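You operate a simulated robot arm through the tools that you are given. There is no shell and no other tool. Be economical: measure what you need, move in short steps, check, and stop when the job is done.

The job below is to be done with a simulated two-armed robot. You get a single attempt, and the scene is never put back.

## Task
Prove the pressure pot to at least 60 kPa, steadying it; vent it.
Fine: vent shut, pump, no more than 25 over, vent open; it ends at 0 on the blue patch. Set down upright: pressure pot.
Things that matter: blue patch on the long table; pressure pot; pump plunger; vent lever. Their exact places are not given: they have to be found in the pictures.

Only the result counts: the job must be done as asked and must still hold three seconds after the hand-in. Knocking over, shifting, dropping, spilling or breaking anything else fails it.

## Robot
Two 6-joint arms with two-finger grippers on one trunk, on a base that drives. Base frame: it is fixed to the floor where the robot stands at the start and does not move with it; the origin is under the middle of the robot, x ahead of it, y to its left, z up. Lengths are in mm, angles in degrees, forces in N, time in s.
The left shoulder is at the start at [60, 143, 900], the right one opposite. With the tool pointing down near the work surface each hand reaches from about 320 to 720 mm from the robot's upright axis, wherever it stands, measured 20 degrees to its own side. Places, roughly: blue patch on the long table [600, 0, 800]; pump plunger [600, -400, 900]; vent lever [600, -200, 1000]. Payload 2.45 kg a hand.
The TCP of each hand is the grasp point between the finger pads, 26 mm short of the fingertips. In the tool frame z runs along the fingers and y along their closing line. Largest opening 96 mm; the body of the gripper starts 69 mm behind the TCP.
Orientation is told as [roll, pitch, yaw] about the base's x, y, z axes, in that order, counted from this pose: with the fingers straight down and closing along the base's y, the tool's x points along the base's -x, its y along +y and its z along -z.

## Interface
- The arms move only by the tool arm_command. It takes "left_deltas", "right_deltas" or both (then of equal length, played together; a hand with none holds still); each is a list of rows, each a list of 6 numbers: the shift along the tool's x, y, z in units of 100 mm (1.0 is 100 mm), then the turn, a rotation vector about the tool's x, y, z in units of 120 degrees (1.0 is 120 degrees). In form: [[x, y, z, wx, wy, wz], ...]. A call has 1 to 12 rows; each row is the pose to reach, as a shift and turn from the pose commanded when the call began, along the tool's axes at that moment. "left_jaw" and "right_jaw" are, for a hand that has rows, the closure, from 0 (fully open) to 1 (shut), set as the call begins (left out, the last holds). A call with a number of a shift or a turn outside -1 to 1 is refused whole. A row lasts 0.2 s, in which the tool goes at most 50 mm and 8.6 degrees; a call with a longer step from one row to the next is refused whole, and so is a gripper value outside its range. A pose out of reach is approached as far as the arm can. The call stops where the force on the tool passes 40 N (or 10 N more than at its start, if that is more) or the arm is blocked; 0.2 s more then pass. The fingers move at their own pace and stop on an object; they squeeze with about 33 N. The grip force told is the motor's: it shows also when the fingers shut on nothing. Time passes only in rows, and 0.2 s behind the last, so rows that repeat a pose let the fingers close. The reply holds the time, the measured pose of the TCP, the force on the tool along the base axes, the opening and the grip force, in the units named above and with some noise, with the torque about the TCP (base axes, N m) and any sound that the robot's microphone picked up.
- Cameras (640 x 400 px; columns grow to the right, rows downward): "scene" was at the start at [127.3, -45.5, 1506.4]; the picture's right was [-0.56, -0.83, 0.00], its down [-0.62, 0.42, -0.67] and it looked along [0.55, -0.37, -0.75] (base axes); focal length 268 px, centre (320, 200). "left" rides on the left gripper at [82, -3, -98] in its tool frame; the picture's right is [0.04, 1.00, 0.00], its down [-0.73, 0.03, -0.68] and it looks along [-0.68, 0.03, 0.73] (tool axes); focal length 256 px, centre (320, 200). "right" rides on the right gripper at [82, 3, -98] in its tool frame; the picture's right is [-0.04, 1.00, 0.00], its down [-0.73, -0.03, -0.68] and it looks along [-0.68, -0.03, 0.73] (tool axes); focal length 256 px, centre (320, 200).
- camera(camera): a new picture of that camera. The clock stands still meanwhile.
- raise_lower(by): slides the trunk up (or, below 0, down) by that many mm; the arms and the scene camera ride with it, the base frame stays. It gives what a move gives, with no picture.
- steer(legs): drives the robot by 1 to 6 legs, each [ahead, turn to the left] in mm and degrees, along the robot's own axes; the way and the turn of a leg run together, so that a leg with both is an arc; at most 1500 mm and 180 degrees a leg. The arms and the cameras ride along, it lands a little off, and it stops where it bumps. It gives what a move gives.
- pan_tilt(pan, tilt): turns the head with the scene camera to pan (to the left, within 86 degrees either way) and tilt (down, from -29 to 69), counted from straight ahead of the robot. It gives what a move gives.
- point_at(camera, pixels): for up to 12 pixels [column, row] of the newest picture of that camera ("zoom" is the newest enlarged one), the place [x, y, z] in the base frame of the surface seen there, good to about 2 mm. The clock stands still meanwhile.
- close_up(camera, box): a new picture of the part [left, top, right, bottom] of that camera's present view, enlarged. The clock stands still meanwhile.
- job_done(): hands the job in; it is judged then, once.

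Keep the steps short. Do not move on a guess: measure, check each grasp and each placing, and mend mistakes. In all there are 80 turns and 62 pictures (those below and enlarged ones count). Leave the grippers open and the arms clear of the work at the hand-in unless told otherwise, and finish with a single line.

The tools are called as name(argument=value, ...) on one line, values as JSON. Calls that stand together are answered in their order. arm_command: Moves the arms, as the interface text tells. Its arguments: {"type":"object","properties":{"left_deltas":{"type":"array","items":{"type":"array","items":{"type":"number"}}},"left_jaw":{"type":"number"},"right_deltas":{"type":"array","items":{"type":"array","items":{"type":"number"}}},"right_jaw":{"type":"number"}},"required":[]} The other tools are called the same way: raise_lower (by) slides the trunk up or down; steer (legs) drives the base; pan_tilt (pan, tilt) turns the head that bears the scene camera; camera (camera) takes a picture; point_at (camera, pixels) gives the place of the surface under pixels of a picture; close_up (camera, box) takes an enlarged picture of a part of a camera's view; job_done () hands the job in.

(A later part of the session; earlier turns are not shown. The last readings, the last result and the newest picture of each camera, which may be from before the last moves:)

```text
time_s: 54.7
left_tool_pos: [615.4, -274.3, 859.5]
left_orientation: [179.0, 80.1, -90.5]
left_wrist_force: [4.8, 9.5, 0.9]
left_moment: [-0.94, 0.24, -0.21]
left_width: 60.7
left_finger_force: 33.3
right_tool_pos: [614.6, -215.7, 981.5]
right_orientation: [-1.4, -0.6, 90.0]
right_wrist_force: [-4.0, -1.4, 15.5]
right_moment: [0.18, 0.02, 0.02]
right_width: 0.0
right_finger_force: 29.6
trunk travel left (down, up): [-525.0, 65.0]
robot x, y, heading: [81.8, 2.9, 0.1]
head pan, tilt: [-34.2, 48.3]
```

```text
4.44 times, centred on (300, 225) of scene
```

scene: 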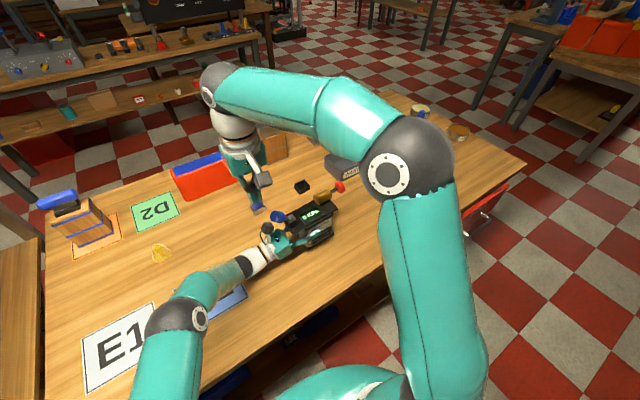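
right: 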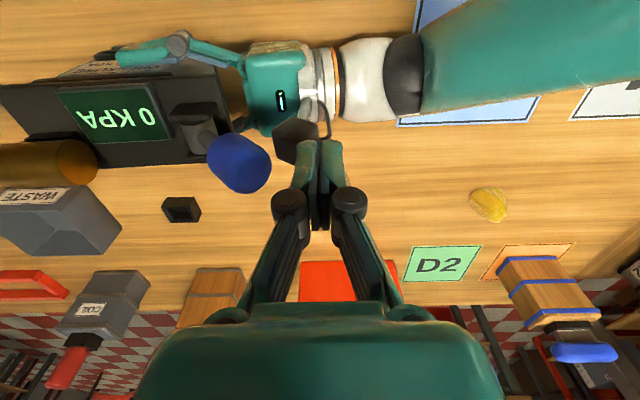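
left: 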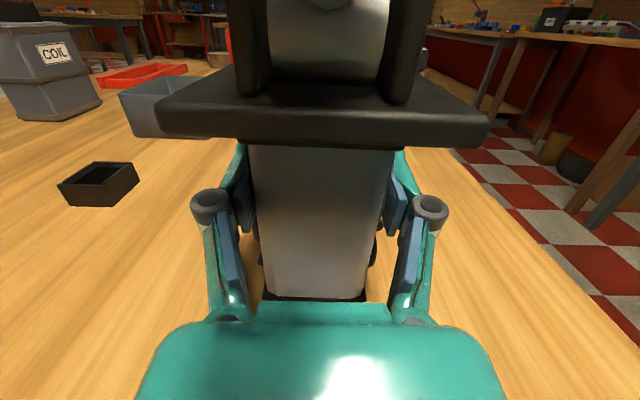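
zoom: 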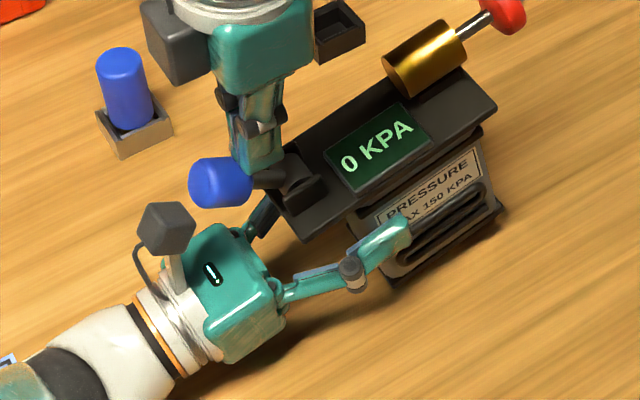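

The lever is lower, but the pot has tipped slightly in the grip. Measuring both.

point_at(camera="zoom", pixels=[[192, 178], [205, 160], [205, 200], [240, 180], [262, 178], [275, 180], [295, 238], [495, 110], [330, 160], [420, 120]])

arm_command(right_deltas=[[0.02, 0, -0.3, 0, 0, 0], [0.02, 0, -0.4, 0, 0, 0]])

close_up(camera="scene", box=[240, 180, 360, 270])

point_at(camera="zoom", pixels=[[192, 178], [205, 160], [205, 200], [240, 180], [262, 178], [275, 180], [295, 238], [495, 110], [330, 160], [420, 120]])

```text
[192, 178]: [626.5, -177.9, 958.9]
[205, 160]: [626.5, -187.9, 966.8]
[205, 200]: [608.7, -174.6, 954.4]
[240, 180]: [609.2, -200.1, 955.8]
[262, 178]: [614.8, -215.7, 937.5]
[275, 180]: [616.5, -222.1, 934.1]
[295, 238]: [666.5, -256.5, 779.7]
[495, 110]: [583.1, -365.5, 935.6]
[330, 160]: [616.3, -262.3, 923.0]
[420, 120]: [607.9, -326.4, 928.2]
```

```text
time_s: 55.3
left_tool_pos: [616.8, -277.4, 859.6]
left_orientation: [179.1, 80.0, -90.5]
left_wrist_force: [-1.3, -4.3, 8.9]
left_moment: [-0.4, 0.2, 0.01]
left_width: 61.0
left_finger_force: 32.8
right_tool_pos: [614.2, -219.2, 1020.0]
right_orientation: [-1.3, -0.7, 89.8]
right_wrist_force: [-0.6, 0.9, 1.3]
right_moment: [0.0, -0.02, -0.03]
right_width: 0.0
right_finger_force: 28.0
trunk travel left (down, up): [-525.0, 65.0]
robot x, y, heading: [78.8, 2.3, 0.1]
head pan, tilt: [-34.2, 48.3]
```

```text
4.44 times, centred on (300, 225) of scene
```

zoom: 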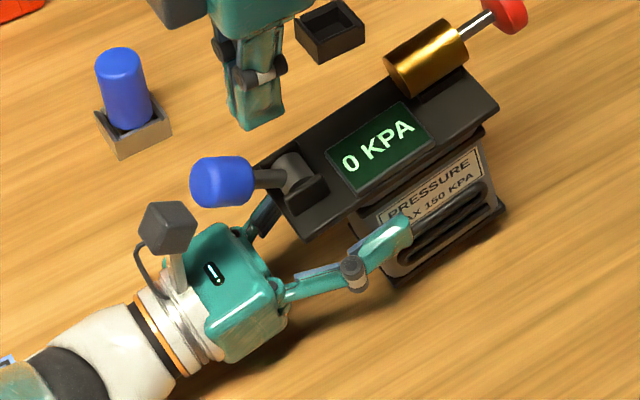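

```text
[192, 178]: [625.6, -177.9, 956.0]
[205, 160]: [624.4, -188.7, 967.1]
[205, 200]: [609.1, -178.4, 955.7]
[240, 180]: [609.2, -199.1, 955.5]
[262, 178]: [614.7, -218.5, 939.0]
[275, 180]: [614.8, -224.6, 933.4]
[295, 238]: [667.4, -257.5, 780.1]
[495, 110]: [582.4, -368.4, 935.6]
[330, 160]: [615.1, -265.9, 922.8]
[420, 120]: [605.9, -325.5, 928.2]
```

The pot tipped about 6° in the grip (−y side raised). I'll press down gently on the brass cylinder to seat it again, then press the lever straight down, which tips the pot much less.

arm_command(right_deltas=[[0, 0, -0.1, 0, 0, 0], [0.45, 0, -0.1, 0, 0, 0], [0.9, -0.03, -0.1, 0, 0, 0], [1.0, -0.05, -0.1, 0, 0, 0]])

arm_command(right_deltas=[[0.31, 0, 0, 0, 0, 0], [0.31, 0, 0.2, 0, 0, 0], [0.31, 0, 0.35, 0, 0, 0], [0.31, 0, 0.4, 0, 0, 0], [0.31, 0, 0.45, 0, 0, 0], [0.31, 0, 0.48, 0, 0, 0], [0.31, 0, 0.51, 0, 0, 0]])

```text
time_s: 56.3
left_tool_pos: [617.3, -275.2, 859.4]
left_orientation: [179.0, 80.1, -90.3]
left_wrist_force: [-2.1, 1.8, 10.1]
left_moment: [0.0, 0.03, -0.11]
left_width: 60.9
left_finger_force: 32.8
right_tool_pos: [619.0, -318.3, 1029.2]
right_orientation: [-1.3, -0.6, 89.8]
right_wrist_force: [0.8, 0.3, 0.1]
right_moment: [0.02, 0.0, 0.01]
right_width: 0.1
right_finger_force: 28.7
trunk travel left (down, up): [-525.0, 65.0]
robot x, y, heading: [82.4, 1.3, 0.1]
head pan, tilt: [-34.2, 48.3]
```

```text
time_s: 57.4
left_tool_pos: [616.6, -275.5, 860.0]
left_orientation: [178.5, 80.2, -90.8]
left_wrist_force: [-3.2, 1.3, 6.5]
left_moment: [0.42, 0.29, 0.12]
left_width: 60.7
left_finger_force: 32.5
right_tool_pos: [620.0, -352.8, 994.9]
right_orientation: [-2.2, -0.1, 89.6]
right_wrist_force: [-3.5, -1.9, 9.2]
right_moment: [-0.14, 0.17, -0.01]
right_width: 0.0
right_finger_force: 29.0
trunk travel left (down, up): [-525.0, 65.0]
robot x, y, heading: [81.0, 1.7, -0.1]
head pan, tilt: [-34.2, 48.3]
stopped in row 5 (right hand): the force on the tool passed its limit at 46 N (the readings are from after the stop); the commanded pose is now the measured one
```

The grip holds the tilt firmly. I'll loosen the left jaw slightly so the pot settles on its base, then regrip and take a look.

arm_command(left_deltas=[[0, 0, 0, 0, 0, 0], [0, 0, 0, 0, 0, 0], [0, 0, 0.02, 0, 0, 0], [0, 0, 0.04, 0, 0, 0]], left_jaw=0.28)

arm_command(left_deltas=[[0, 0, 0, 0, 0, 0], [0, 0, 0, 0, 0, 0], [0, 0, 0, 0, 0, 0]], left_jaw=1)

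arm_command(right_deltas=[[0, 0, -0.3, 0.01, 0, 0], [-0.4, 0, -0.6, 0.01, 0, 0], [-0.8, 0.02, -0.6, 0.01, 0, 0], [-1.0, 0.04, -0.6, 0.01, 0, 0]])

close_up(camera="scene", box=[240, 180, 360, 270])

point_at(camera="zoom", pixels=[[205, 175], [220, 160], [235, 160], [250, 165], [265, 165], [280, 165], [330, 160], [420, 120], [300, 230], [490, 110], [180, 215], [225, 190]])

```text
time_s: 58.4
left_tool_pos: [618.6, -279.3, 857.6]
left_orientation: [177.8, 80.4, -91.3]
left_wrist_force: [-0.9, -0.6, 1.4]
left_moment: [0.01, 0.01, 0.01]
left_width: 69.0
left_finger_force: 0.0
right_tool_pos: [622.3, -351.7, 994.1]
right_orientation: [-2.0, -0.4, 89.8]
right_wrist_force: [-0.7, -1.0, -0.1]
right_moment: [-0.03, 0.0, 0.01]
right_width: 0.1
right_finger_force: 28.9
trunk travel left (down, up): [-525.0, 65.0]
robot x, y, heading: [78.5, -4.6, 0.1]
head pan, tilt: [-34.2, 48.3]
```

```text
time_s: 59.2
left_tool_pos: [617.8, -278.2, 859.3]
left_orientation: [177.8, 80.4, -91.5]
left_wrist_force: [-0.2, 0.6, 0.3]
left_moment: [-0.15, -0.07, -0.01]
left_width: 61.0
left_finger_force: 32.7
right_tool_pos: [622.6, -353.6, 994.2]
right_orientation: [-2.0, -0.3, 89.9]
right_wrist_force: [0.9, -0.8, 0.6]
right_moment: [-0.02, -0.01, 0.01]
right_width: 0.1
right_finger_force: 28.4
trunk travel left (down, up): [-525.0, 65.0]
robot x, y, heading: [83.8, -2.2, -0.2]
head pan, tilt: [-34.2, 48.3]
```

```text
time_s: 60.2
left_tool_pos: [618.0, -279.2, 858.9]
left_orientation: [177.8, 80.4, -91.4]
left_wrist_force: [-0.6, 1.0, 0.0]
left_moment: [0.02, -0.07, 0.03]
left_width: 60.9
left_finger_force: 33.2
right_tool_pos: [615.6, -252.5, 1055.7]
right_orientation: [-3.3, -0.3, 89.7]
right_wrist_force: [0.1, 0.2, -0.4]
right_moment: [-0.02, -0.01, 0.02]
right_width: 0.0
right_finger_force: 28.6
trunk travel left (down, up): [-525.0, 65.0]
robot x, y, heading: [81.2, -0.3, 0.2]
head pan, tilt: [-34.2, 48.3]
```

```text
4.44 times, centred on (300, 225) of scene
```

zoom: 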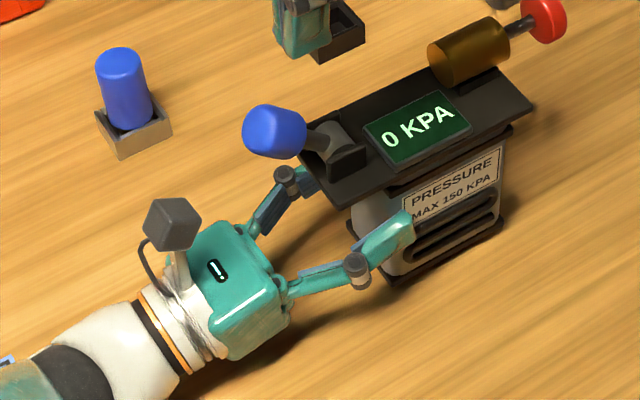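

```text
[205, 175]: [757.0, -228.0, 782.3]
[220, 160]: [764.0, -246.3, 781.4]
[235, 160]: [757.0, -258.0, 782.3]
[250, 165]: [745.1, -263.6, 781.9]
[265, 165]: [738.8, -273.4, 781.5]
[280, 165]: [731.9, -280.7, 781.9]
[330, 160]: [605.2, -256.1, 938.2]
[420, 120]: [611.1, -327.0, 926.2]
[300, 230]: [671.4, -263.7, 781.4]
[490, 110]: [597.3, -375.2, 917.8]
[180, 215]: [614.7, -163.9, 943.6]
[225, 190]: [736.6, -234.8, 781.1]
```

The pot is upright again, now lying about 15 mm farther in −y. Measuring the lever and body once more.

point_at(camera="zoom", pixels=[[248, 130], [262, 112], [270, 130], [262, 150], [295, 125], [300, 145], [320, 140], [330, 148], [370, 215], [390, 280], [545, 20], [325, 195]])

```text
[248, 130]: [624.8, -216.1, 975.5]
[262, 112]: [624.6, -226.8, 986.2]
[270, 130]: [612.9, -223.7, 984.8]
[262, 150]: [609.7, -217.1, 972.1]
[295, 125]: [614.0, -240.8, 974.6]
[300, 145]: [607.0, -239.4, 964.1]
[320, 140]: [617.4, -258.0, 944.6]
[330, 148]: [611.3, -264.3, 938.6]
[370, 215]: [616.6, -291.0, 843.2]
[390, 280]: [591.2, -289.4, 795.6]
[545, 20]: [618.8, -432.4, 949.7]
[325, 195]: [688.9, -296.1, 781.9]
```

Looking back, in the earlier gripped upward move the TCP followed the lever's arc exactly (y −219, z 988 at 20°). So the lever probably did turn, and I undid it on the way back. I'll repeat that properly: left regrips deeper, right regrips the knob, then goes all the way over the arc.

arm_command(left_deltas=[[0, 0, 0, 0, 0, 0], [-0.01, 0, 0.06, 0, 0, 0], [-0.02, 0, 0.12, 0, 0, 0], [-0.029, 0, 0.17, 0, 0, 0]], left_jaw=0.25)

arm_command(left_deltas=[[0, 0, 0, 0, 0, 0], [0, 0, 0, 0, 0, 0], [0, 0, 0, 0, 0, 0]], left_jaw=1)

arm_command(right_deltas=[[0, 0, 0, -0.0275, 0, 0], [0, 0, 0, -0.0275, 0, 0]], right_jaw=0.4)

arm_command(right_deltas=[[-0.29, -0.01, 0.0, 0, 0, 0], [-0.29, -0.01, 0.4, 0, 0, 0], [-0.29, -0.01, 0.8, 0, 0, 0]])

```text
time_s: 61.2
left_tool_pos: [619.4, -295.6, 858.1]
left_orientation: [178.0, 80.4, -91.3]
left_wrist_force: [0.0, 0.1, 0.3]
left_moment: [-0.03, 0.01, 0.01]
left_width: 71.9
left_finger_force: 0.0
right_tool_pos: [616.7, -252.4, 1055.2]
right_orientation: [-3.2, -0.2, 89.8]
right_wrist_force: [-0.9, 0.2, -0.2]
right_moment: [0.0, 0.01, -0.04]
right_width: 0.0
right_finger_force: 28.6
trunk travel left (down, up): [-525.0, 65.0]
robot x, y, heading: [82.0, 2.2, -0.1]
head pan, tilt: [-34.2, 48.3]
```

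```text
time_s: 62.0
left_tool_pos: [618.6, -296.6, 858.3]
left_orientation: [178.0, 80.4, -91.3]
left_wrist_force: [-0.8, 0.4, 0.5]
left_moment: [-0.16, -0.1, -0.03]
left_width: 60.6
left_finger_force: 33.1
right_tool_pos: [616.4, -254.0, 1055.4]
right_orientation: [-3.3, -0.3, 89.8]
right_wrist_force: [-1.1, 0.0, -0.3]
right_moment: [-0.03, 0.01, -0.01]
right_width: 0.0
right_finger_force: 28.5
trunk travel left (down, up): [-525.0, 65.0]
robot x, y, heading: [84.0, -0.2, 0.1]
head pan, tilt: [-34.2, 48.3]
```

```text
time_s: 62.6
left_tool_pos: [618.9, -296.2, 860.0]
left_orientation: [178.0, 80.4, -91.2]
left_wrist_force: [-1.3, -0.4, 0.2]
left_moment: [-0.14, -0.08, 0.04]
left_width: 60.8
left_finger_force: 32.6
right_tool_pos: [616.0, -251.9, 1055.1]
right_orientation: [0.1, -0.3, 89.8]
right_wrist_force: [0.5, -0.7, 0.1]
right_moment: [-0.02, 0.04, 0.02]
right_width: 57.4
right_finger_force: 0.2
trunk travel left (down, up): [-525.0, 65.0]
robot x, y, heading: [83.1, -1.2, -0.1]
head pan, tilt: [-34.2, 48.3]
```

```text
time_s: 63.4
left_tool_pos: [618.6, -295.9, 857.4]
left_orientation: [177.9, 80.5, -91.3]
left_wrist_force: [-1.1, -0.1, 0.5]
left_moment: [-0.24, -0.17, 0.03]
left_width: 60.5
left_finger_force: 33.1
right_tool_pos: [617.9, -223.9, 975.5]
right_orientation: [0.0, -0.4, 89.8]
right_wrist_force: [-0.3, 0.3, -0.3]
right_moment: [-0.02, 0.02, 0.0]
right_width: 57.5
right_finger_force: 0.1
trunk travel left (down, up): [-525.0, 65.0]
robot x, y, heading: [82.2, -0.0, 0.3]
head pan, tilt: [-34.2, 48.3]
```

Everything is lined up. Closing on the knob and sweeping it up to vertical.

arm_command(right_deltas=[[0, 0, 0, 0, 0, 0], [0, 0, 0, 0, 0, 0], [0.029, 0, -0.024, 0, 0, 0], [0.058, 0, -0.047, 0, 0, 0], [0.09, 0, -0.067, 0, 0, 0], [0.123, 0, -0.086, 0, 0, 0], [0.157, 0, -0.102, 0, 0, 0], [0.192, 0, -0.116, 0, 0, 0], [0.228, 0, -0.127, 0, 0, 0], [0.265, 0, -0.135, 0, 0, 0], [0.3, 0, -0.14, 0, 0, 0], [0.34, 0, -0.144, 0, 0, 0]], right_jaw=1)

close_up(camera="scene", box=[240, 170, 360, 260])

```text
time_s: 66.0
left_tool_pos: [618.1, -296.4, 860.8]
left_orientation: [178.8, 80.2, -90.6]
left_wrist_force: [-0.1, -23.3, 18.4]
left_moment: [-0.64, -0.27, 0.07]
left_width: 60.6
left_finger_force: 33.0
right_tool_pos: [615.5, -254.9, 990.8]
right_orientation: [0.1, -0.4, 89.7]
right_wrist_force: [3.5, 20.9, 5.2]
right_moment: [0.86, -0.35, 0.23]
right_width: 28.6
right_finger_force: 32.4
trunk travel left (down, up): [-525.0, 65.0]
robot x, y, heading: [77.6, -1.8, 0.2]
head pan, tilt: [-34.2, 48.3]
```

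```text
4.44 times, centred on (300, 215) of scene
```

zoom: 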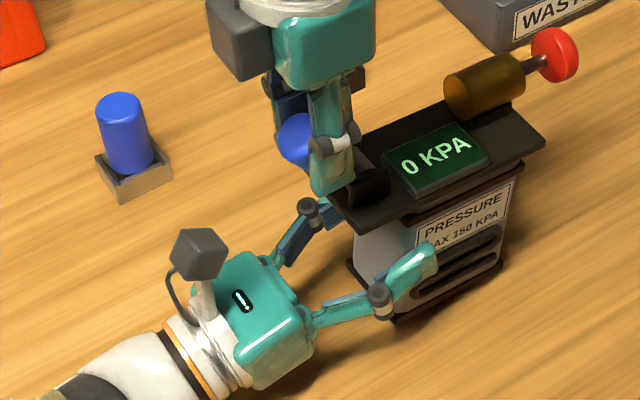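

point_at(camera="zoom", pixels=[[285, 140], [295, 120], [300, 155], [310, 135], [395, 160], [475, 135], [365, 230], [545, 140], [365, 165], [565, 55], [360, 185]])

```text
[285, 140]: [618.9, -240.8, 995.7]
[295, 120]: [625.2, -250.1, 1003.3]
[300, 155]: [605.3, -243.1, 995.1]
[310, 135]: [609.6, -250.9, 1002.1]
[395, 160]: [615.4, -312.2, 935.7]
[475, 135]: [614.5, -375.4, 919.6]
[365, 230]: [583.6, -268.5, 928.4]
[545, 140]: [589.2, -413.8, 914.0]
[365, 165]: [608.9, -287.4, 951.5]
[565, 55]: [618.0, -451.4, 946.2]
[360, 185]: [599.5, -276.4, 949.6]
```

The plate is tilted 5.5° toward −y, so the pot rocked instead of the lever turning. The remedy is for the left hand to press the pot down on the table while the lever is worked. I'll bring the knob back along the arc so the pot settles, then preload the left hand downward.

arm_command(right_deltas=[[-0.07, 0, 0.01, 0, 0, 0], [-0.14, 0, 0.03, 0, 0, 0], [-0.21, 0, 0.06, 0, 0, 0], [-0.28, 0, 0.1, 0, 0, 0], [-0.34, 0, 0.144, 0, 0, 0], [-0.34, 0, 0.144, 0, 0, 0]])

arm_command(left_deltas=[[-0.015, 0, 0, 0, 0, 0], [-0.03, 0, 0, 0, 0, 0], [-0.045, 0, 0, 0, 0, 0], [-0.06, 0, 0, 0, 0, 0]])

```text
time_s: 67.4
left_tool_pos: [617.7, -297.0, 856.7]
left_orientation: [176.5, 80.6, -92.5]
left_wrist_force: [-0.7, 9.0, -10.5]
left_moment: [-0.63, 0.15, 0.01]
left_width: 60.7
left_finger_force: 32.9
right_tool_pos: [618.3, -223.3, 973.8]
right_orientation: [0.1, -0.4, 89.8]
right_wrist_force: [0.6, -9.5, 7.4]
right_moment: [-0.82, -0.22, 0.05]
right_width: 28.1
right_finger_force: 33.2
trunk travel left (down, up): [-525.0, 65.0]
robot x, y, heading: [82.0, 0.6, -0.1]
head pan, tilt: [-34.2, 48.3]
```

```text
time_s: 68.4
left_tool_pos: [618.3, -297.9, 854.8]
left_orientation: [179.5, 80.1, -89.8]
left_wrist_force: [-6.6, 11.2, 11.5]
left_moment: [0.04, -0.14, 0.07]
left_width: 60.6
left_finger_force: 32.9
right_tool_pos: [617.1, -223.5, 973.1]
right_orientation: [0.2, -0.3, 89.8]
right_wrist_force: [6.3, -10.2, -13.9]
right_moment: [-0.05, -0.62, 0.37]
right_width: 28.8
right_finger_force: 32.8
trunk travel left (down, up): [-525.0, 65.0]
robot x, y, heading: [80.8, 3.0, -0.1]
head pan, tilt: [-34.2, 48.3]
```

Preload is building (left +11 N). Now both together: the left presses 4 mm more, while the right sweeps the knob up and over.

arm_command(right_deltas=[[0.029, 0, -0.024, 0, 0, 0], [0.058, 0, -0.047, 0, 0, 0], [0.09, 0, -0.067, 0, 0, 0], [0.123, 0, -0.086, 0, 0, 0], [0.157, 0, -0.102, 0, 0, 0], [0.192, 0, -0.116, 0, 0, 0], [0.228, 0, -0.127, 0, 0, 0], [0.265, 0, -0.135, 0, 0, 0], [0.3, 0, -0.14, 0, 0, 0], [0.34, 0, -0.144, 0, 0, 0], [0.38, 0, -0.145, 0, 0, 0], [0.415, 0, -0.143, 0, 0, 0]], left_deltas=[[-0.02, 0, 0, 0, 0, 0], [-0.04, 0, 0, 0, 0, 0], [-0.05, 0, 0, 0, 0, 0], [-0.06, 0, 0, 0, 0, 0], [-0.06, 0, 0, 0, 0, 0], [-0.06, 0, 0, 0, 0, 0], [-0.06, 0, 0, 0, 0, 0], [-0.06, 0, 0, 0, 0, 0], [-0.06, 0, 0, 0, 0, 0], [-0.06, 0, 0, 0, 0, 0], [-0.06, 0, 0, 0, 0, 0], [-0.06, 0, 0, 0, 0, 0]])

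close_up(camera="scene", box=[240, 170, 360, 260])

point_at(camera="zoom", pixels=[[285, 140], [295, 120], [300, 155], [310, 105], [395, 160], [475, 135], [365, 225], [540, 140], [355, 165], [555, 55], [350, 190]])

```text
time_s: 71.0
left_tool_pos: [617.6, -298.1, 854.7]
left_orientation: [-177.2, 80.1, -86.6]
left_wrist_force: [-10.6, -19.8, 2.1]
left_moment: [0.69, -0.54, 0.21]
left_width: 60.5
left_finger_force: 33.5
right_tool_pos: [615.0, -263.0, 990.7]
right_orientation: [-0.3, -0.3, 89.8]
right_wrist_force: [11.0, 20.1, 9.0]
right_moment: [0.77, -0.69, 0.28]
right_width: 28.3
right_finger_force: 33.0
trunk travel left (down, up): [-525.0, 65.0]
robot x, y, heading: [79.1, -2.0, 0.2]
head pan, tilt: [-34.2, 48.3]
```

```text
4.44 times, centred on (300, 215) of scene
```

zoom: 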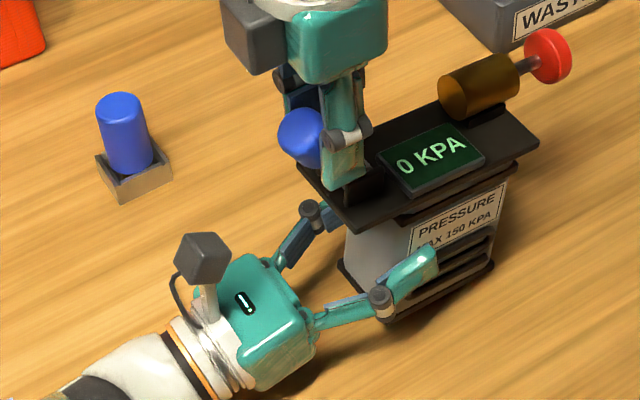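

```text
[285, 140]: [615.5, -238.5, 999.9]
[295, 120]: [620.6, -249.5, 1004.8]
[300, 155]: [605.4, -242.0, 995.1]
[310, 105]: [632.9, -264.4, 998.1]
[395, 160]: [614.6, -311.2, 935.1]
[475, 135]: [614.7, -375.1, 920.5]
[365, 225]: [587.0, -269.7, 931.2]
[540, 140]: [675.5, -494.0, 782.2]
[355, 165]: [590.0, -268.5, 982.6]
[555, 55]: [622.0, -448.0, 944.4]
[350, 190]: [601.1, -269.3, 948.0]
```

It rocked again: the grip on the knob slips at about 20 N and the left hand isn't really pressing down. I haven't tested −x yet, though. I'll bring the knob back to its start so the pot settles, then pull gently toward −x and watch the force.

arm_command(right_deltas=[[-0.1, 0, 0.01, 0, 0, 0], [-0.2, 0, 0.03, 0, 0, 0], [-0.3, 0, 0.08, 0, 0, 0], [-0.37, 0, 0.12, 0, 0, 0], [-0.415, 0, 0.143, 0, 0, 0]], left_deltas=[[0.02, 0, 0, 0, 0, 0], [0.04, 0, 0, 0, 0, 0], [0.06, 0, 0, 0, 0, 0], [0.08, 0, 0, 0, 0, 0], [0.1, 0, 0, 0, 0, 0]])

arm_command(right_deltas=[[0, 0.02, 0, 0, 0, 0], [0, 0.04, 0, 0, 0, 0], [0, 0.06, 0, 0, 0, 0], [0, 0.08, 0, 0, 0, 0], [0, 0.1, 0, 0, 0, 0]])

arm_command(right_deltas=[[0, 0.02, 0, 0, 0, 0], [0, 0.04, 0, 0, 0, 0], [0, 0.06, 0, 0, 0, 0], [0, 0.08, 0, 0, 0, 0], [0, 0.1, 0, 0, 0, 0]])

```text
time_s: 72.2
left_tool_pos: [618.5, -295.0, 853.9]
left_orientation: [175.1, 80.6, -94.0]
left_wrist_force: [-5.9, 16.4, -1.0]
left_moment: [-0.73, -0.27, 0.3]
left_width: 61.2
left_finger_force: 33.2
right_tool_pos: [616.2, -224.5, 973.5]
right_orientation: [0.3, -0.1, 89.7]
right_wrist_force: [5.4, -15.0, -4.5]
right_moment: [-0.78, -0.35, 0.1]
right_width: 28.1
right_finger_force: 33.0
trunk travel left (down, up): [-525.0, 65.0]
robot x, y, heading: [81.7, -2.1, 0.3]
head pan, tilt: [-34.2, 48.3]
```

```text
time_s: 73.4
left_tool_pos: [616.3, -297.2, 854.4]
left_orientation: [177.8, 80.6, -91.5]
left_wrist_force: [-19.4, 7.5, -5.5]
left_moment: [-0.55, -1.36, 0.95]
left_width: 61.6
left_finger_force: 33.8
right_tool_pos: [608.6, -222.8, 975.4]
right_orientation: [-0.2, -0.3, 89.8]
right_wrist_force: [20.2, -7.9, 0.7]
right_moment: [-0.43, -1.03, 0.45]
right_width: 28.9
right_finger_force: 33.2
trunk travel left (down, up): [-525.0, 65.0]
robot x, y, heading: [81.6, -0.8, -0.2]
head pan, tilt: [-34.2, 48.3]
```

```text
time_s: 74.6
left_tool_pos: [616.6, -297.6, 856.5]
left_orientation: [178.5, 80.7, -91.0]
left_wrist_force: [-22.4, -2.3, -12.4]
left_moment: [-0.2, -1.74, 1.27]
left_width: 64.0
left_finger_force: 33.1
right_tool_pos: [600.1, -222.6, 976.2]
right_orientation: [-0.5, -0.3, 89.8]
right_wrist_force: [21.9, 0.9, 8.5]
right_moment: [-0.14, -1.08, 0.51]
right_width: 30.3
right_finger_force: 33.1
trunk travel left (down, up): [-525.0, 65.0]
robot x, y, heading: [80.2, -1.7, -0.0]
head pan, tilt: [-34.2, 48.3]
```

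−x is stiff too, so the lever needs a properly braced push. I'll undo the sideways pull, release both hands so the pot settles, move the right hand up and away toward the plunger side, and re-measure.

arm_command(right_deltas=[[0, -0.05, 0, 0, 0, 0], [0, -0.1, 0, 0, 0, 0], [0, -0.15, 0, 0, 0, 0], [0, -0.17, 0, 0, 0, 0]])

arm_command(right_deltas=[[0, 0, 0, 0, 0, 0], [0, 0, 0, 0, 0, 0], [0, 0, -0.4, 0, 0, 0], [0, 0, -0.85, 0, 0, 0], [0.4, 0, -0.85, 0, 0, 0], [0.8, 0, -0.85, 0, 0, 0], [1.0, 0, -0.85, 0, 0, 0]], right_jaw=0.4)

arm_command(left_deltas=[[0, 0, 0, 0, 0, 0], [0, 0, 0, 0, 0, 0], [0, 0, 0, 0, 0, 0]], left_jaw=0.2)

arm_command(right_deltas=[[0.4, 0, 0, 0, 0, 0], [0.8, 0, 0, 0, 0, 0], [0.95, 0, 0, 0, 0, 0]])

close_up(camera="scene", box=[240, 165, 380, 265])

```text
time_s: 75.6
left_tool_pos: [617.8, -295.7, 856.2]
left_orientation: [177.9, 80.3, -91.3]
left_wrist_force: [-8.1, -4.6, -10.7]
left_moment: [0.14, -0.41, 0.26]
left_width: 60.6
left_finger_force: 32.5
right_tool_pos: [614.1, -222.4, 974.0]
right_orientation: [0.1, -0.3, 89.8]
right_wrist_force: [8.1, 4.9, 6.7]
right_moment: [0.08, -0.57, 0.33]
right_width: 28.5
right_finger_force: 32.6
trunk travel left (down, up): [-525.0, 65.0]
robot x, y, heading: [77.9, -0.4, -0.1]
head pan, tilt: [-34.2, 48.3]
```

```text
time_s: 77.2
left_tool_pos: [619.7, -297.5, 855.8]
left_orientation: [177.5, 80.4, -91.6]
left_wrist_force: [0.1, -0.4, -4.3]
left_moment: [0.09, 0.04, 0.02]
left_width: 60.6
left_finger_force: 32.5
right_tool_pos: [614.6, -323.6, 1059.2]
right_orientation: [0.0, -0.3, 89.8]
right_wrist_force: [-1.3, 0.5, -0.1]
right_moment: [0.01, 0.0, -0.03]
right_width: 57.6
right_finger_force: 0.1
trunk travel left (down, up): [-525.0, 65.0]
robot x, y, heading: [81.7, -3.0, -0.1]
head pan, tilt: [-34.2, 48.3]
```

```text
time_s: 78.0
left_tool_pos: [618.3, -297.8, 857.5]
left_orientation: [177.7, 80.3, -91.2]
left_wrist_force: [0.3, -0.3, -0.2]
left_moment: [0.01, 0.01, 0.01]
left_width: 76.6
left_finger_force: 0.1
right_tool_pos: [613.5, -323.7, 1059.6]
right_orientation: [0.1, -0.2, 89.7]
right_wrist_force: [-0.1, -1.5, -0.8]
right_moment: [-0.05, -0.02, -0.05]
right_width: 57.4
right_finger_force: 0.0
trunk travel left (down, up): [-525.0, 65.0]
robot x, y, heading: [81.6, 1.3, 0.2]
head pan, tilt: [-34.2, 48.3]
```

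```text
time_s: 78.8
left_tool_pos: [617.8, -296.4, 857.0]
left_orientation: [177.8, 80.5, -91.4]
left_wrist_force: [0.5, 0.5, 0.0]
left_moment: [-0.02, -0.05, -0.01]
left_width: 76.8
left_finger_force: 0.0
right_tool_pos: [613.2, -418.3, 1059.2]
right_orientation: [0.0, -0.3, 89.8]
right_wrist_force: [0.3, 0.3, 0.3]
right_moment: [-0.02, -0.02, 0.01]
right_width: 57.7
right_finger_force: 0.0
trunk travel left (down, up): [-525.0, 65.0]
robot x, y, heading: [83.3, -0.4, -0.0]
head pan, tilt: [-34.2, 48.3]
```

```text
4.00 times, centred on (310, 215) of scene
```

zoom: 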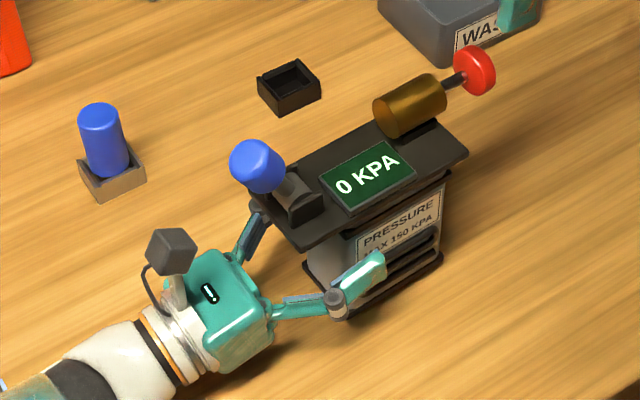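

The lever looks steeper than before, so it did turn somewhat. Measuring.

point_at(camera="zoom", pixels=[[235, 160], [255, 145], [255, 165], [258, 190], [280, 165], [290, 185], [300, 190], [305, 245], [467, 155], [475, 70], [440, 90], [340, 315]])

```text
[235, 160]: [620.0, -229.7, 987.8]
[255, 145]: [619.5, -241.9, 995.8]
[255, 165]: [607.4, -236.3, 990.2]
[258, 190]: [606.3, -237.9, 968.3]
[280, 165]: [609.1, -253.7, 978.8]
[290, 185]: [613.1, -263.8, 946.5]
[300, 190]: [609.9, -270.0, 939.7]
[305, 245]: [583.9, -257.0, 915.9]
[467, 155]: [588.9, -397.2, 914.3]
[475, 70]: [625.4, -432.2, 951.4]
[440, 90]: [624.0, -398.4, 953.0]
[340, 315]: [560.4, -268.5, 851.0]
```

Confirmed: the lever has moved up about 12° relative to the pot, so −y is the right way, and it stays where left. Now a direct push from its outer side, which can't slip or drag it back. Close the left hand, bring the shut right fingers round to the +y side, then push −y.

arm_command(left_deltas=[[0, 0, 0.03, 0, 0, 0], [0, 0, 0.05, 0, 0, 0], [0, 0, 0.05, 0, 0, 0], [0, 0, 0.05, 0, 0, 0]], left_jaw=1)

arm_command(right_deltas=[[-0.45, 0, 0, 0, 0, 0], [-0.9, 0, 0, 0, 0, 0], [-1.0, 0, 0, 0, 0, 0]], right_jaw=1)

arm_command(right_deltas=[[-0.45, 0, 0, 0, 0, 0], [-0.9, 0, 0, 0, 0, 0], [-1.0, 0, 0, 0, 0, 0]])

arm_command(right_deltas=[[-0.14, -0.01, 0, 0, 0, 0], [-0.14, -0.01, 0.35, 0, 0, 0], [-0.14, -0.01, 0.72, 0, 0, 0]])

arm_command(right_deltas=[[0.08, 0, 0, 0, 0, 0], [0.12, 0, 0, 0, 0, 0], [0.15, 0, 0, 0, 0, 0], [0.18, 0, 0, 0, 0, 0], [0.21, 0, 0, 0, 0, 0], [0.24, 0, 0, 0, 0, 0], [0.27, 0, 0, 0, 0, 0], [0.3, 0, 0, 0, 0, 0], [0.33, 0, 0, 0, 0, 0], [0.36, 0, 0, 0, 0, 0], [0.39, 0, 0, 0, 0, 0], [0.42, 0, 0, 0, 0, 0]])

```text
time_s: 79.8
left_tool_pos: [618.9, -302.4, 856.8]
left_orientation: [177.7, 80.5, -91.6]
left_wrist_force: [0.4, 0.7, -0.3]
left_moment: [0.02, -0.1, 0.03]
left_width: 60.5
left_finger_force: 33.1
right_tool_pos: [614.1, -419.2, 1058.9]
right_orientation: [0.0, -0.3, 89.9]
right_wrist_force: [-0.4, -0.8, 0.0]
right_moment: [-0.03, 0.0, 0.01]
right_width: 57.8
right_finger_force: 0.0
trunk travel left (down, up): [-525.0, 65.0]
robot x, y, heading: [81.6, -0.7, -0.1]
head pan, tilt: [-34.2, 48.3]
```

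```text
time_s: 80.6
left_tool_pos: [617.6, -301.0, 858.0]
left_orientation: [177.7, 80.4, -91.4]
left_wrist_force: [0.3, 1.0, 0.0]
left_moment: [0.03, -0.03, -0.01]
left_width: 60.3
left_finger_force: 33.7
right_tool_pos: [613.4, -318.8, 1060.1]
right_orientation: [0.1, -0.3, 89.7]
right_wrist_force: [0.2, 0.3, 0.9]
right_moment: [0.01, 0.0, 0.02]
right_width: 0.0
right_finger_force: 28.7
trunk travel left (down, up): [-525.0, 65.0]
robot x, y, heading: [82.1, -3.3, -0.1]
head pan, tilt: [-34.2, 48.3]
```

```text
time_s: 81.4
left_tool_pos: [618.8, -301.1, 856.5]
left_orientation: [177.7, 80.5, -91.4]
left_wrist_force: [1.0, -0.1, 0.1]
left_moment: [0.04, -0.04, 0.03]
left_width: 60.4
left_finger_force: 32.5
right_tool_pos: [614.3, -218.7, 1059.7]
right_orientation: [0.1, -0.3, 89.7]
right_wrist_force: [0.4, 0.0, 0.6]
right_moment: [0.02, -0.01, -0.01]
right_width: 0.2
right_finger_force: 28.6
trunk travel left (down, up): [-525.0, 65.0]
robot x, y, heading: [85.7, -3.4, -0.3]
head pan, tilt: [-34.2, 48.3]
```

```text
time_s: 82.2
left_tool_pos: [619.6, -302.1, 856.9]
left_orientation: [177.8, 80.5, -91.6]
left_wrist_force: [0.2, -1.4, -0.7]
left_moment: [0.0, -0.05, -0.05]
left_width: 60.7
left_finger_force: 33.3
right_tool_pos: [615.2, -204.9, 986.5]
right_orientation: [0.1, -0.3, 89.8]
right_wrist_force: [0.6, -0.5, 0.1]
right_moment: [-0.02, -0.01, 0.0]
right_width: 0.2
right_finger_force: 28.5
trunk travel left (down, up): [-525.0, 65.0]
robot x, y, heading: [81.1, 1.6, 0.3]
head pan, tilt: [-34.2, 48.3]
```

```text
time_s: 84.8
left_tool_pos: [618.0, -302.3, 856.8]
left_orientation: [177.7, 80.4, -91.3]
left_wrist_force: [-1.0, -6.8, -0.5]
left_moment: [0.47, -0.02, -0.05]
left_width: 60.7
left_finger_force: 32.9
right_tool_pos: [615.1, -245.7, 987.4]
right_orientation: [0.2, -0.3, 89.7]
right_wrist_force: [-0.3, 6.5, 2.8]
right_moment: [0.1, 0.03, 0.01]
right_width: 0.0
right_finger_force: 28.6
trunk travel left (down, up): [-525.0, 65.0]
robot x, y, heading: [80.8, 2.7, 0.1]
head pan, tilt: [-34.2, 48.3]
```

It now moves freely at 6.5 N with the pot steady. Continuing over the top until the end stop.

arm_command(right_deltas=[[0.03, 0, 0, 0, 0, 0], [0.06, 0, 0, 0, 0, 0], [0.09, 0, 0, 0, 0, 0], [0.12, 0, 0, 0, 0, 0], [0.15, 0, 0, 0, 0, 0], [0.18, 0, 0, 0, 0, 0], [0.21, 0, 0, 0, 0, 0], [0.24, 0, 0, 0, 0, 0], [0.27, 0, 0, 0, 0, 0], [0.3, 0, 0, 0, 0, 0], [0.33, 0, 0, 0, 0, 0], [0.36, 0, 0, 0, 0, 0]])

arm_command(right_deltas=[[0.02, 0, 0, 0, 0, 0], [0.04, 0, 0, 0, 0, 0], [0.06, 0, 0, 0, 0, 0], [0.08, 0, 0, 0, 0, 0]])

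```text
time_s: 87.4
left_tool_pos: [617.6, -299.0, 860.2]
left_orientation: [178.8, 80.3, -90.3]
left_wrist_force: [3.0, -21.3, 21.6]
left_moment: [-0.06, -0.57, 0.37]
left_width: 61.1
left_finger_force: 33.3
right_tool_pos: [613.1, -279.6, 990.2]
right_orientation: [0.0, -0.3, 89.8]
right_wrist_force: [0.6, 21.4, 8.0]
right_moment: [0.0, -0.06, 0.08]
right_width: 0.0
right_finger_force: 28.1
trunk travel left (down, up): [-525.0, 65.0]
robot x, y, heading: [82.9, 2.1, -0.0]
head pan, tilt: [-34.2, 48.3]
```

```text
time_s: 88.4
left_tool_pos: [616.8, -301.4, 859.5]
left_orientation: [178.8, 80.4, -90.6]
left_wrist_force: [1.7, -19.8, 21.1]
left_moment: [0.04, -0.58, 0.33]
left_width: 60.9
left_finger_force: 32.5
right_tool_pos: [613.3, -288.1, 988.7]
right_orientation: [0.0, -0.2, 89.8]
right_wrist_force: [1.9, 21.7, 8.7]
right_moment: [-0.09, -0.1, 0.04]
right_width: 0.0
right_finger_force: 28.4
trunk travel left (down, up): [-525.0, 65.0]
robot x, y, heading: [82.9, -1.8, 0.1]
head pan, tilt: [-34.2, 48.3]
```

The push has now reached 21 N, which looks like the end stop. Retract the right hand upward, let the pot settle and regrip with the left, send the right hand to the plunger side up high, and look.

arm_command(right_deltas=[[-0.2, 0, 0, 0, 0, 0], [-0.3, 0, -0.2, 0, 0, 0], [-0.3, 0, -0.6, 0, 0, 0], [-0.1, 0, -0.8, 0, 0, 0], [0.3, 0, -0.8, 0, 0, 0], [0.7, 0, -0.8, 0, 0, 0], [1.0, 0, -0.8, 0, 0, 0]])

arm_command(left_deltas=[[0, 0, 0, 0, 0, 0], [0, 0, 0, 0, 0, 0], [-0.01, 0, 0.06, 0, 0, 0], [-0.02, 0, 0.12, 0, 0, 0]], left_jaw=0.25)

arm_command(left_deltas=[[0, 0, 0, 0, 0, 0], [0, 0, 0, 0, 0, 0], [0, 0, 0, 0, 0, 0]], left_jaw=1)

arm_command(right_deltas=[[0.45, 0, 0, 0, 0, 0], [0.9, 0, 0, 0, 0, 0], [0.95, 0, 0, 0, 0, 0]])

close_up(camera="scene", box=[240, 165, 380, 265])

point_at(camera="zoom", pixels=[[475, 70], [485, 60], [495, 70], [480, 80], [500, 50], [467, 155], [480, 145], [490, 150], [440, 95], [450, 90], [300, 250], [320, 245]])

```text
time_s: 90.0
left_tool_pos: [617.7, -301.9, 856.6]
left_orientation: [177.6, 80.5, -91.6]
left_wrist_force: [1.3, -2.3, 2.1]
left_moment: [-0.42, -0.33, 0.08]
left_width: 60.8
left_finger_force: 33.5
right_tool_pos: [614.8, -392.0, 1066.6]
right_orientation: [0.1, -0.4, 89.7]
right_wrist_force: [0.3, 0.4, -0.6]
right_moment: [0.0, 0.0, -0.04]
right_width: 0.1
right_finger_force: 28.6
trunk travel left (down, up): [-525.0, 65.0]
robot x, y, heading: [82.0, -2.5, -0.0]
head pan, tilt: [-34.2, 48.3]
```

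```text
time_s: 91.0
left_tool_pos: [618.1, -313.9, 858.3]
left_orientation: [177.8, 80.4, -91.5]
left_wrist_force: [0.3, -0.1, -0.2]
left_moment: [-0.02, 0.03, 0.02]
left_width: 71.8
left_finger_force: 0.1
right_tool_pos: [614.0, -391.5, 1066.7]
right_orientation: [0.1, -0.3, 89.8]
right_wrist_force: [-0.1, 0.8, -0.4]
right_moment: [-0.05, 0.0, 0.01]
right_width: 0.1
right_finger_force: 28.6
trunk travel left (down, up): [-525.0, 65.0]
robot x, y, heading: [82.1, -0.2, 0.2]
head pan, tilt: [-34.2, 48.3]
```

```text
time_s: 91.8
left_tool_pos: [618.0, -313.0, 857.7]
left_orientation: [177.9, 80.3, -91.5]
left_wrist_force: [-0.3, -0.3, -0.5]
left_moment: [-0.12, -0.08, -0.03]
left_width: 60.8
left_finger_force: 33.3
right_tool_pos: [614.4, -391.1, 1066.5]
right_orientation: [0.0, -0.2, 89.9]
right_wrist_force: [0.4, 0.2, 0.3]
right_moment: [0.02, -0.01, 0.0]
right_width: 0.0
right_finger_force: 27.8
trunk travel left (down, up): [-525.0, 65.0]
robot x, y, heading: [81.8, -1.2, 0.3]
head pan, tilt: [-34.2, 48.3]
```

```text
time_s: 92.6
left_tool_pos: [618.9, -314.8, 857.1]
left_orientation: [177.9, 80.4, -91.3]
left_wrist_force: [-0.8, 0.3, 0.0]
left_moment: [0.06, -0.1, 0.0]
left_width: 60.9
left_finger_force: 32.9
right_tool_pos: [614.4, -487.4, 1067.2]
right_orientation: [0.1, -0.3, 89.8]
right_wrist_force: [-0.3, 0.3, -0.2]
right_moment: [0.0, 0.01, 0.03]
right_width: 0.0
right_finger_force: 28.5
trunk travel left (down, up): [-525.0, 65.0]
robot x, y, heading: [83.5, 0.1, -0.3]
head pan, tilt: [-34.2, 48.3]
```

```text
4.00 times, centred on (310, 215) of scene
```

zoom: 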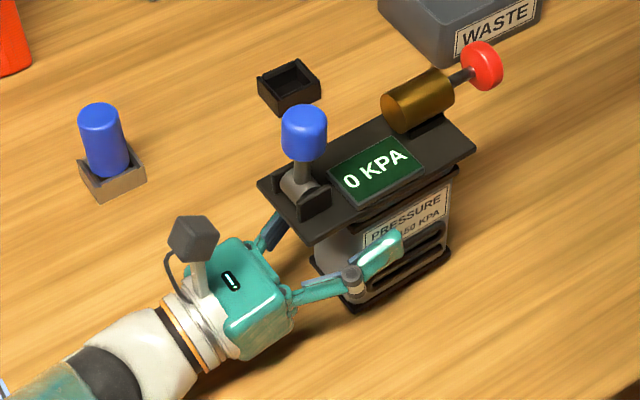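

```text
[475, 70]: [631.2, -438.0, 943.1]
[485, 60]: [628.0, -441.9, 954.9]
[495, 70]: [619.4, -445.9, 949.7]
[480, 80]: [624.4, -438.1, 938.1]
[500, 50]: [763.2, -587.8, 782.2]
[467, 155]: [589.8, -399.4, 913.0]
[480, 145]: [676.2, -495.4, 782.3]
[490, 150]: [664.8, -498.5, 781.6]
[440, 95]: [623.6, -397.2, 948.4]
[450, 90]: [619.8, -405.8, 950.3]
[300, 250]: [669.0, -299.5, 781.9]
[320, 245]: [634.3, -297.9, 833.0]
```

The lever now stands upright at its stop and the pot is level, so the vent should be shut. The plunger knob face is at y≈−450. Lowering the right hand beside it, giving two full strokes, then reading the display.

arm_command(right_deltas=[[0, -0.09, 0.4, 0, 0, 0], [0, -0.09, 0.8, 0, 0, 0], [0, -0.09, 1.0, 0, 0, 0]])

arm_command(right_deltas=[[0, 0, 0.18, 0, 0, 0], [-0.2, 0, 0.18, 0, 0, 0], [-0.28, 0, 0.18, 0, 0, 0], [-0.36, 0, 0.18, 0, 0, 0], [-0.44, 0, 0.18, 0, 0, 0], [-0.5, 0, 0.18, 0, 0, 0], [-0.55, 0, 0.18, 0, 0, 0], [-0.55, 0, 0.18, 0, 0, 0]])

arm_command(right_deltas=[[0.2, 0, 0, 0, 0, 0], [0.35, 0, 0, 0, 0, 0], [0.35, 0, 0, 0, 0, 0], [0.25, 0, 0, 0, 0, 0], [0.17, 0, 0, 0, 0, 0], [0.09, 0, 0, 0, 0, 0], [0.04, 0, 0, 0, 0, 0], [0, 0, 0, 0, 0, 0], [0, 0, 0, 0, 0, 0]])

arm_command(right_deltas=[[0.2, 0, 0, 0, 0, 0], [0.35, 0, 0, 0, 0, 0], [0.35, 0, 0, 0, 0, 0]])

close_up(camera="scene", box=[240, 165, 380, 265])

```text
time_s: 93.4
left_tool_pos: [617.8, -313.6, 857.2]
left_orientation: [177.7, 80.4, -91.4]
left_wrist_force: [0.2, -1.3, -0.5]
left_moment: [-0.06, -0.13, 0.0]
left_width: 60.4
left_finger_force: 33.0
right_tool_pos: [624.5, -483.9, 966.6]
right_orientation: [0.1, -0.3, 89.7]
right_wrist_force: [0.8, 0.5, -0.6]
right_moment: [0.0, 0.0, 0.01]
right_width: 0.0
right_finger_force: 28.0
trunk travel left (down, up): [-525.0, 65.0]
robot x, y, heading: [77.3, -3.3, 0.1]
head pan, tilt: [-34.2, 48.3]
```

```text
time_s: 95.2
left_tool_pos: [618.1, -312.9, 859.5]
left_orientation: [178.4, 80.3, -90.6]
left_wrist_force: [1.6, 23.0, 1.2]
left_moment: [-0.32, -0.34, 0.11]
left_width: 61.2
left_finger_force: 33.7
right_tool_pos: [622.7, -432.5, 951.7]
right_orientation: [-0.1, 0.2, 89.7]
right_wrist_force: [-1.2, -27.0, 13.2]
right_moment: [-0.49, -0.03, -0.03]
right_width: 5.7
right_finger_force: 28.3
trunk travel left (down, up): [-525.0, 65.0]
robot x, y, heading: [78.9, 0.6, -0.1]
head pan, tilt: [-34.2, 48.3]
```

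```text
time_s: 97.2
left_tool_pos: [618.1, -313.2, 858.4]
left_orientation: [178.2, 80.3, -91.0]
left_wrist_force: [-6.3, 16.4, 11.3]
left_moment: [-0.84, -0.27, -0.17]
left_width: 60.7
left_finger_force: 33.7
right_tool_pos: [622.6, -431.8, 949.8]
right_orientation: [0.0, 0.0, 89.6]
right_wrist_force: [3.7, -19.4, 2.5]
right_moment: [-0.35, 0.08, -0.02]
right_width: 6.1
right_finger_force: 28.5
trunk travel left (down, up): [-525.0, 65.0]
robot x, y, heading: [84.0, -1.3, -0.1]
head pan, tilt: [-34.2, 48.3]
```

```text
time_s: 98.0
left_tool_pos: [617.1, -313.2, 859.6]
left_orientation: [178.3, 80.5, -90.9]
left_wrist_force: [-1.4, 0.0, 11.1]
left_moment: [0.37, -0.25, 0.03]
left_width: 60.5
left_finger_force: 33.2
right_tool_pos: [623.4, -463.9, 950.1]
right_orientation: [0.2, -0.3, 89.9]
right_wrist_force: [0.7, -0.5, 0.6]
right_moment: [-0.02, -0.03, -0.02]
right_width: 0.3
right_finger_force: 28.3
trunk travel left (down, up): [-525.0, 65.0]
robot x, y, heading: [85.4, 2.1, -0.1]
head pan, tilt: [-34.2, 48.3]
```

```text
4.00 times, centred on (310, 215) of scene
```

zoom: 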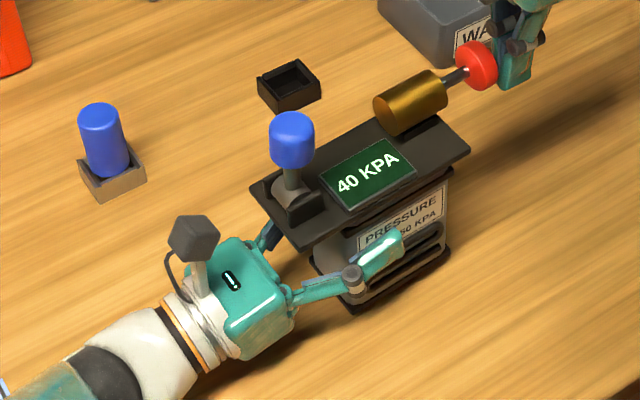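

The display reads 40 kPa after two strokes (20 each), and the vent is holding. Two more strokes give 80, within 60–85. Then I'll raise the right hand and bring it to the lever's inner side.

arm_command(right_deltas=[[0.1, 0, 0, 0, 0, 0], [0, 0, 0, 0, 0, 0], [-0.08, 0, 0, 0, 0, 0], [-0.16, 0, 0, 0, 0, 0], [-0.24, 0, 0, 0, 0, 0], [-0.31, 0, 0, 0, 0, 0], [-0.35, 0, 0, 0, 0, 0], [-0.36, 0, 0, 0, 0, 0], [-0.36, 0, 0, 0, 0, 0]])

arm_command(right_deltas=[[0.2, 0, 0, 0, 0, 0], [0.4, 0, 0, 0, 0, 0], [0.42, 0, 0, 0, 0, 0], [0.3, 0, 0, 0, 0, 0], [0.21, 0, 0, 0, 0, 0], [0.13, 0, 0, 0, 0, 0], [0.05, 0, 0, 0, 0, 0], [0.0, 0, 0, 0, 0, 0], [-0.01, 0, 0, 0, 0, 0], [-0.01, 0, 0, 0, 0, 0]])

arm_command(right_deltas=[[0.25, 0, 0, 0, 0, 0], [0.42, 0, 0, 0, 0, 0], [0.42, 0, -0.45, 0, 0, 0], [0.42, 0, -0.9, 0, 0, 0], [0.42, 0, -1.0, 0, 0, 0]])

arm_command(right_deltas=[[-0.4, 0.03, -0.1, 0, 0, 0], [-0.8, 0.06, -0.1, 0, 0, 0], [-1.0, 0.08, -0.1, 0, 0, 0]])

close_up(camera="scene", box=[240, 165, 380, 265])

point_at(camera="zoom", pixels=[[290, 120], [275, 140], [310, 140], [290, 150], [290, 180], [300, 245], [470, 150], [300, 205], [285, 190], [350, 300]])

```text
time_s: 100.0
left_tool_pos: [617.5, -311.6, 858.4]
left_orientation: [178.2, 80.3, -91.0]
left_wrist_force: [-4.4, 19.3, 9.4]
left_moment: [-0.62, -0.29, -0.13]
left_width: 60.9
left_finger_force: 33.3
right_tool_pos: [622.2, -430.4, 950.3]
right_orientation: [-0.2, 0.0, 89.7]
right_wrist_force: [2.6, -22.5, 6.9]
right_moment: [-0.44, 0.03, -0.04]
right_width: 5.9
right_finger_force: 28.2
trunk travel left (down, up): [-525.0, 65.0]
robot x, y, heading: [81.8, -1.6, 0.1]
head pan, tilt: [-34.2, 48.3]
```

```text
time_s: 102.2
left_tool_pos: [617.7, -312.1, 857.4]
left_orientation: [178.1, 80.4, -91.1]
left_wrist_force: [-3.8, 20.7, 7.8]
left_moment: [-0.55, -0.3, -0.06]
left_width: 60.8
left_finger_force: 33.2
right_tool_pos: [621.3, -429.0, 950.1]
right_orientation: [-0.2, 0.0, 89.7]
right_wrist_force: [2.1, -19.9, 3.6]
right_moment: [-0.43, 0.04, -0.1]
right_width: 6.0
right_finger_force: 28.6
trunk travel left (down, up): [-525.0, 65.0]
robot x, y, heading: [82.4, -2.8, -0.1]
head pan, tilt: [-34.2, 48.3]
```

```text
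time_s: 103.4
left_tool_pos: [618.0, -314.3, 856.6]
left_orientation: [177.9, 80.4, -91.4]
left_wrist_force: [0.7, -0.9, 5.0]
left_moment: [0.21, -0.27, 0.03]
left_width: 61.0
left_finger_force: 32.8
right_tool_pos: [623.4, -470.4, 1048.6]
right_orientation: [0.1, -0.3, 89.8]
right_wrist_force: [0.2, 0.5, 1.3]
right_moment: [-0.02, -0.01, -0.01]
right_width: 0.0
right_finger_force: 28.6
trunk travel left (down, up): [-525.0, 65.0]
robot x, y, heading: [80.2, -0.4, -0.1]
head pan, tilt: [-34.2, 48.3]
```

```text
time_s: 104.2
left_tool_pos: [615.7, -313.9, 857.6]
left_orientation: [177.8, 80.4, -91.4]
left_wrist_force: [-2.9, 2.1, 3.3]
left_moment: [0.38, -0.08, 0.06]
left_width: 60.7
left_finger_force: 32.3
right_tool_pos: [617.3, -369.8, 1059.1]
right_orientation: [0.0, -0.2, 89.7]
right_wrist_force: [-0.5, 0.7, 0.9]
right_moment: [-0.01, 0.01, 0.0]
right_width: 0.0
right_finger_force: 28.8
trunk travel left (down, up): [-525.0, 65.0]
robot x, y, heading: [79.1, 1.9, 0.2]
head pan, tilt: [-34.2, 48.3]
```

```text
4.00 times, centred on (310, 215) of scene
```

zoom: 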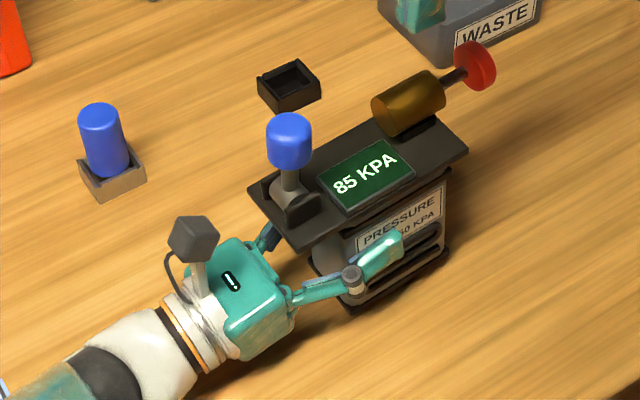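

```text
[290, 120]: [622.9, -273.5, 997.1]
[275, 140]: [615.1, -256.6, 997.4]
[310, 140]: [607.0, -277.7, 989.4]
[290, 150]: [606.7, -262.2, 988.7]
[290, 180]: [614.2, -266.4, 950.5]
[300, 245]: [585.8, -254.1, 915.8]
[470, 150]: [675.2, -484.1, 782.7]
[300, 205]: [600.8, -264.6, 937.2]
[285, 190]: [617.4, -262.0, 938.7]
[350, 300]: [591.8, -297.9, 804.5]
```

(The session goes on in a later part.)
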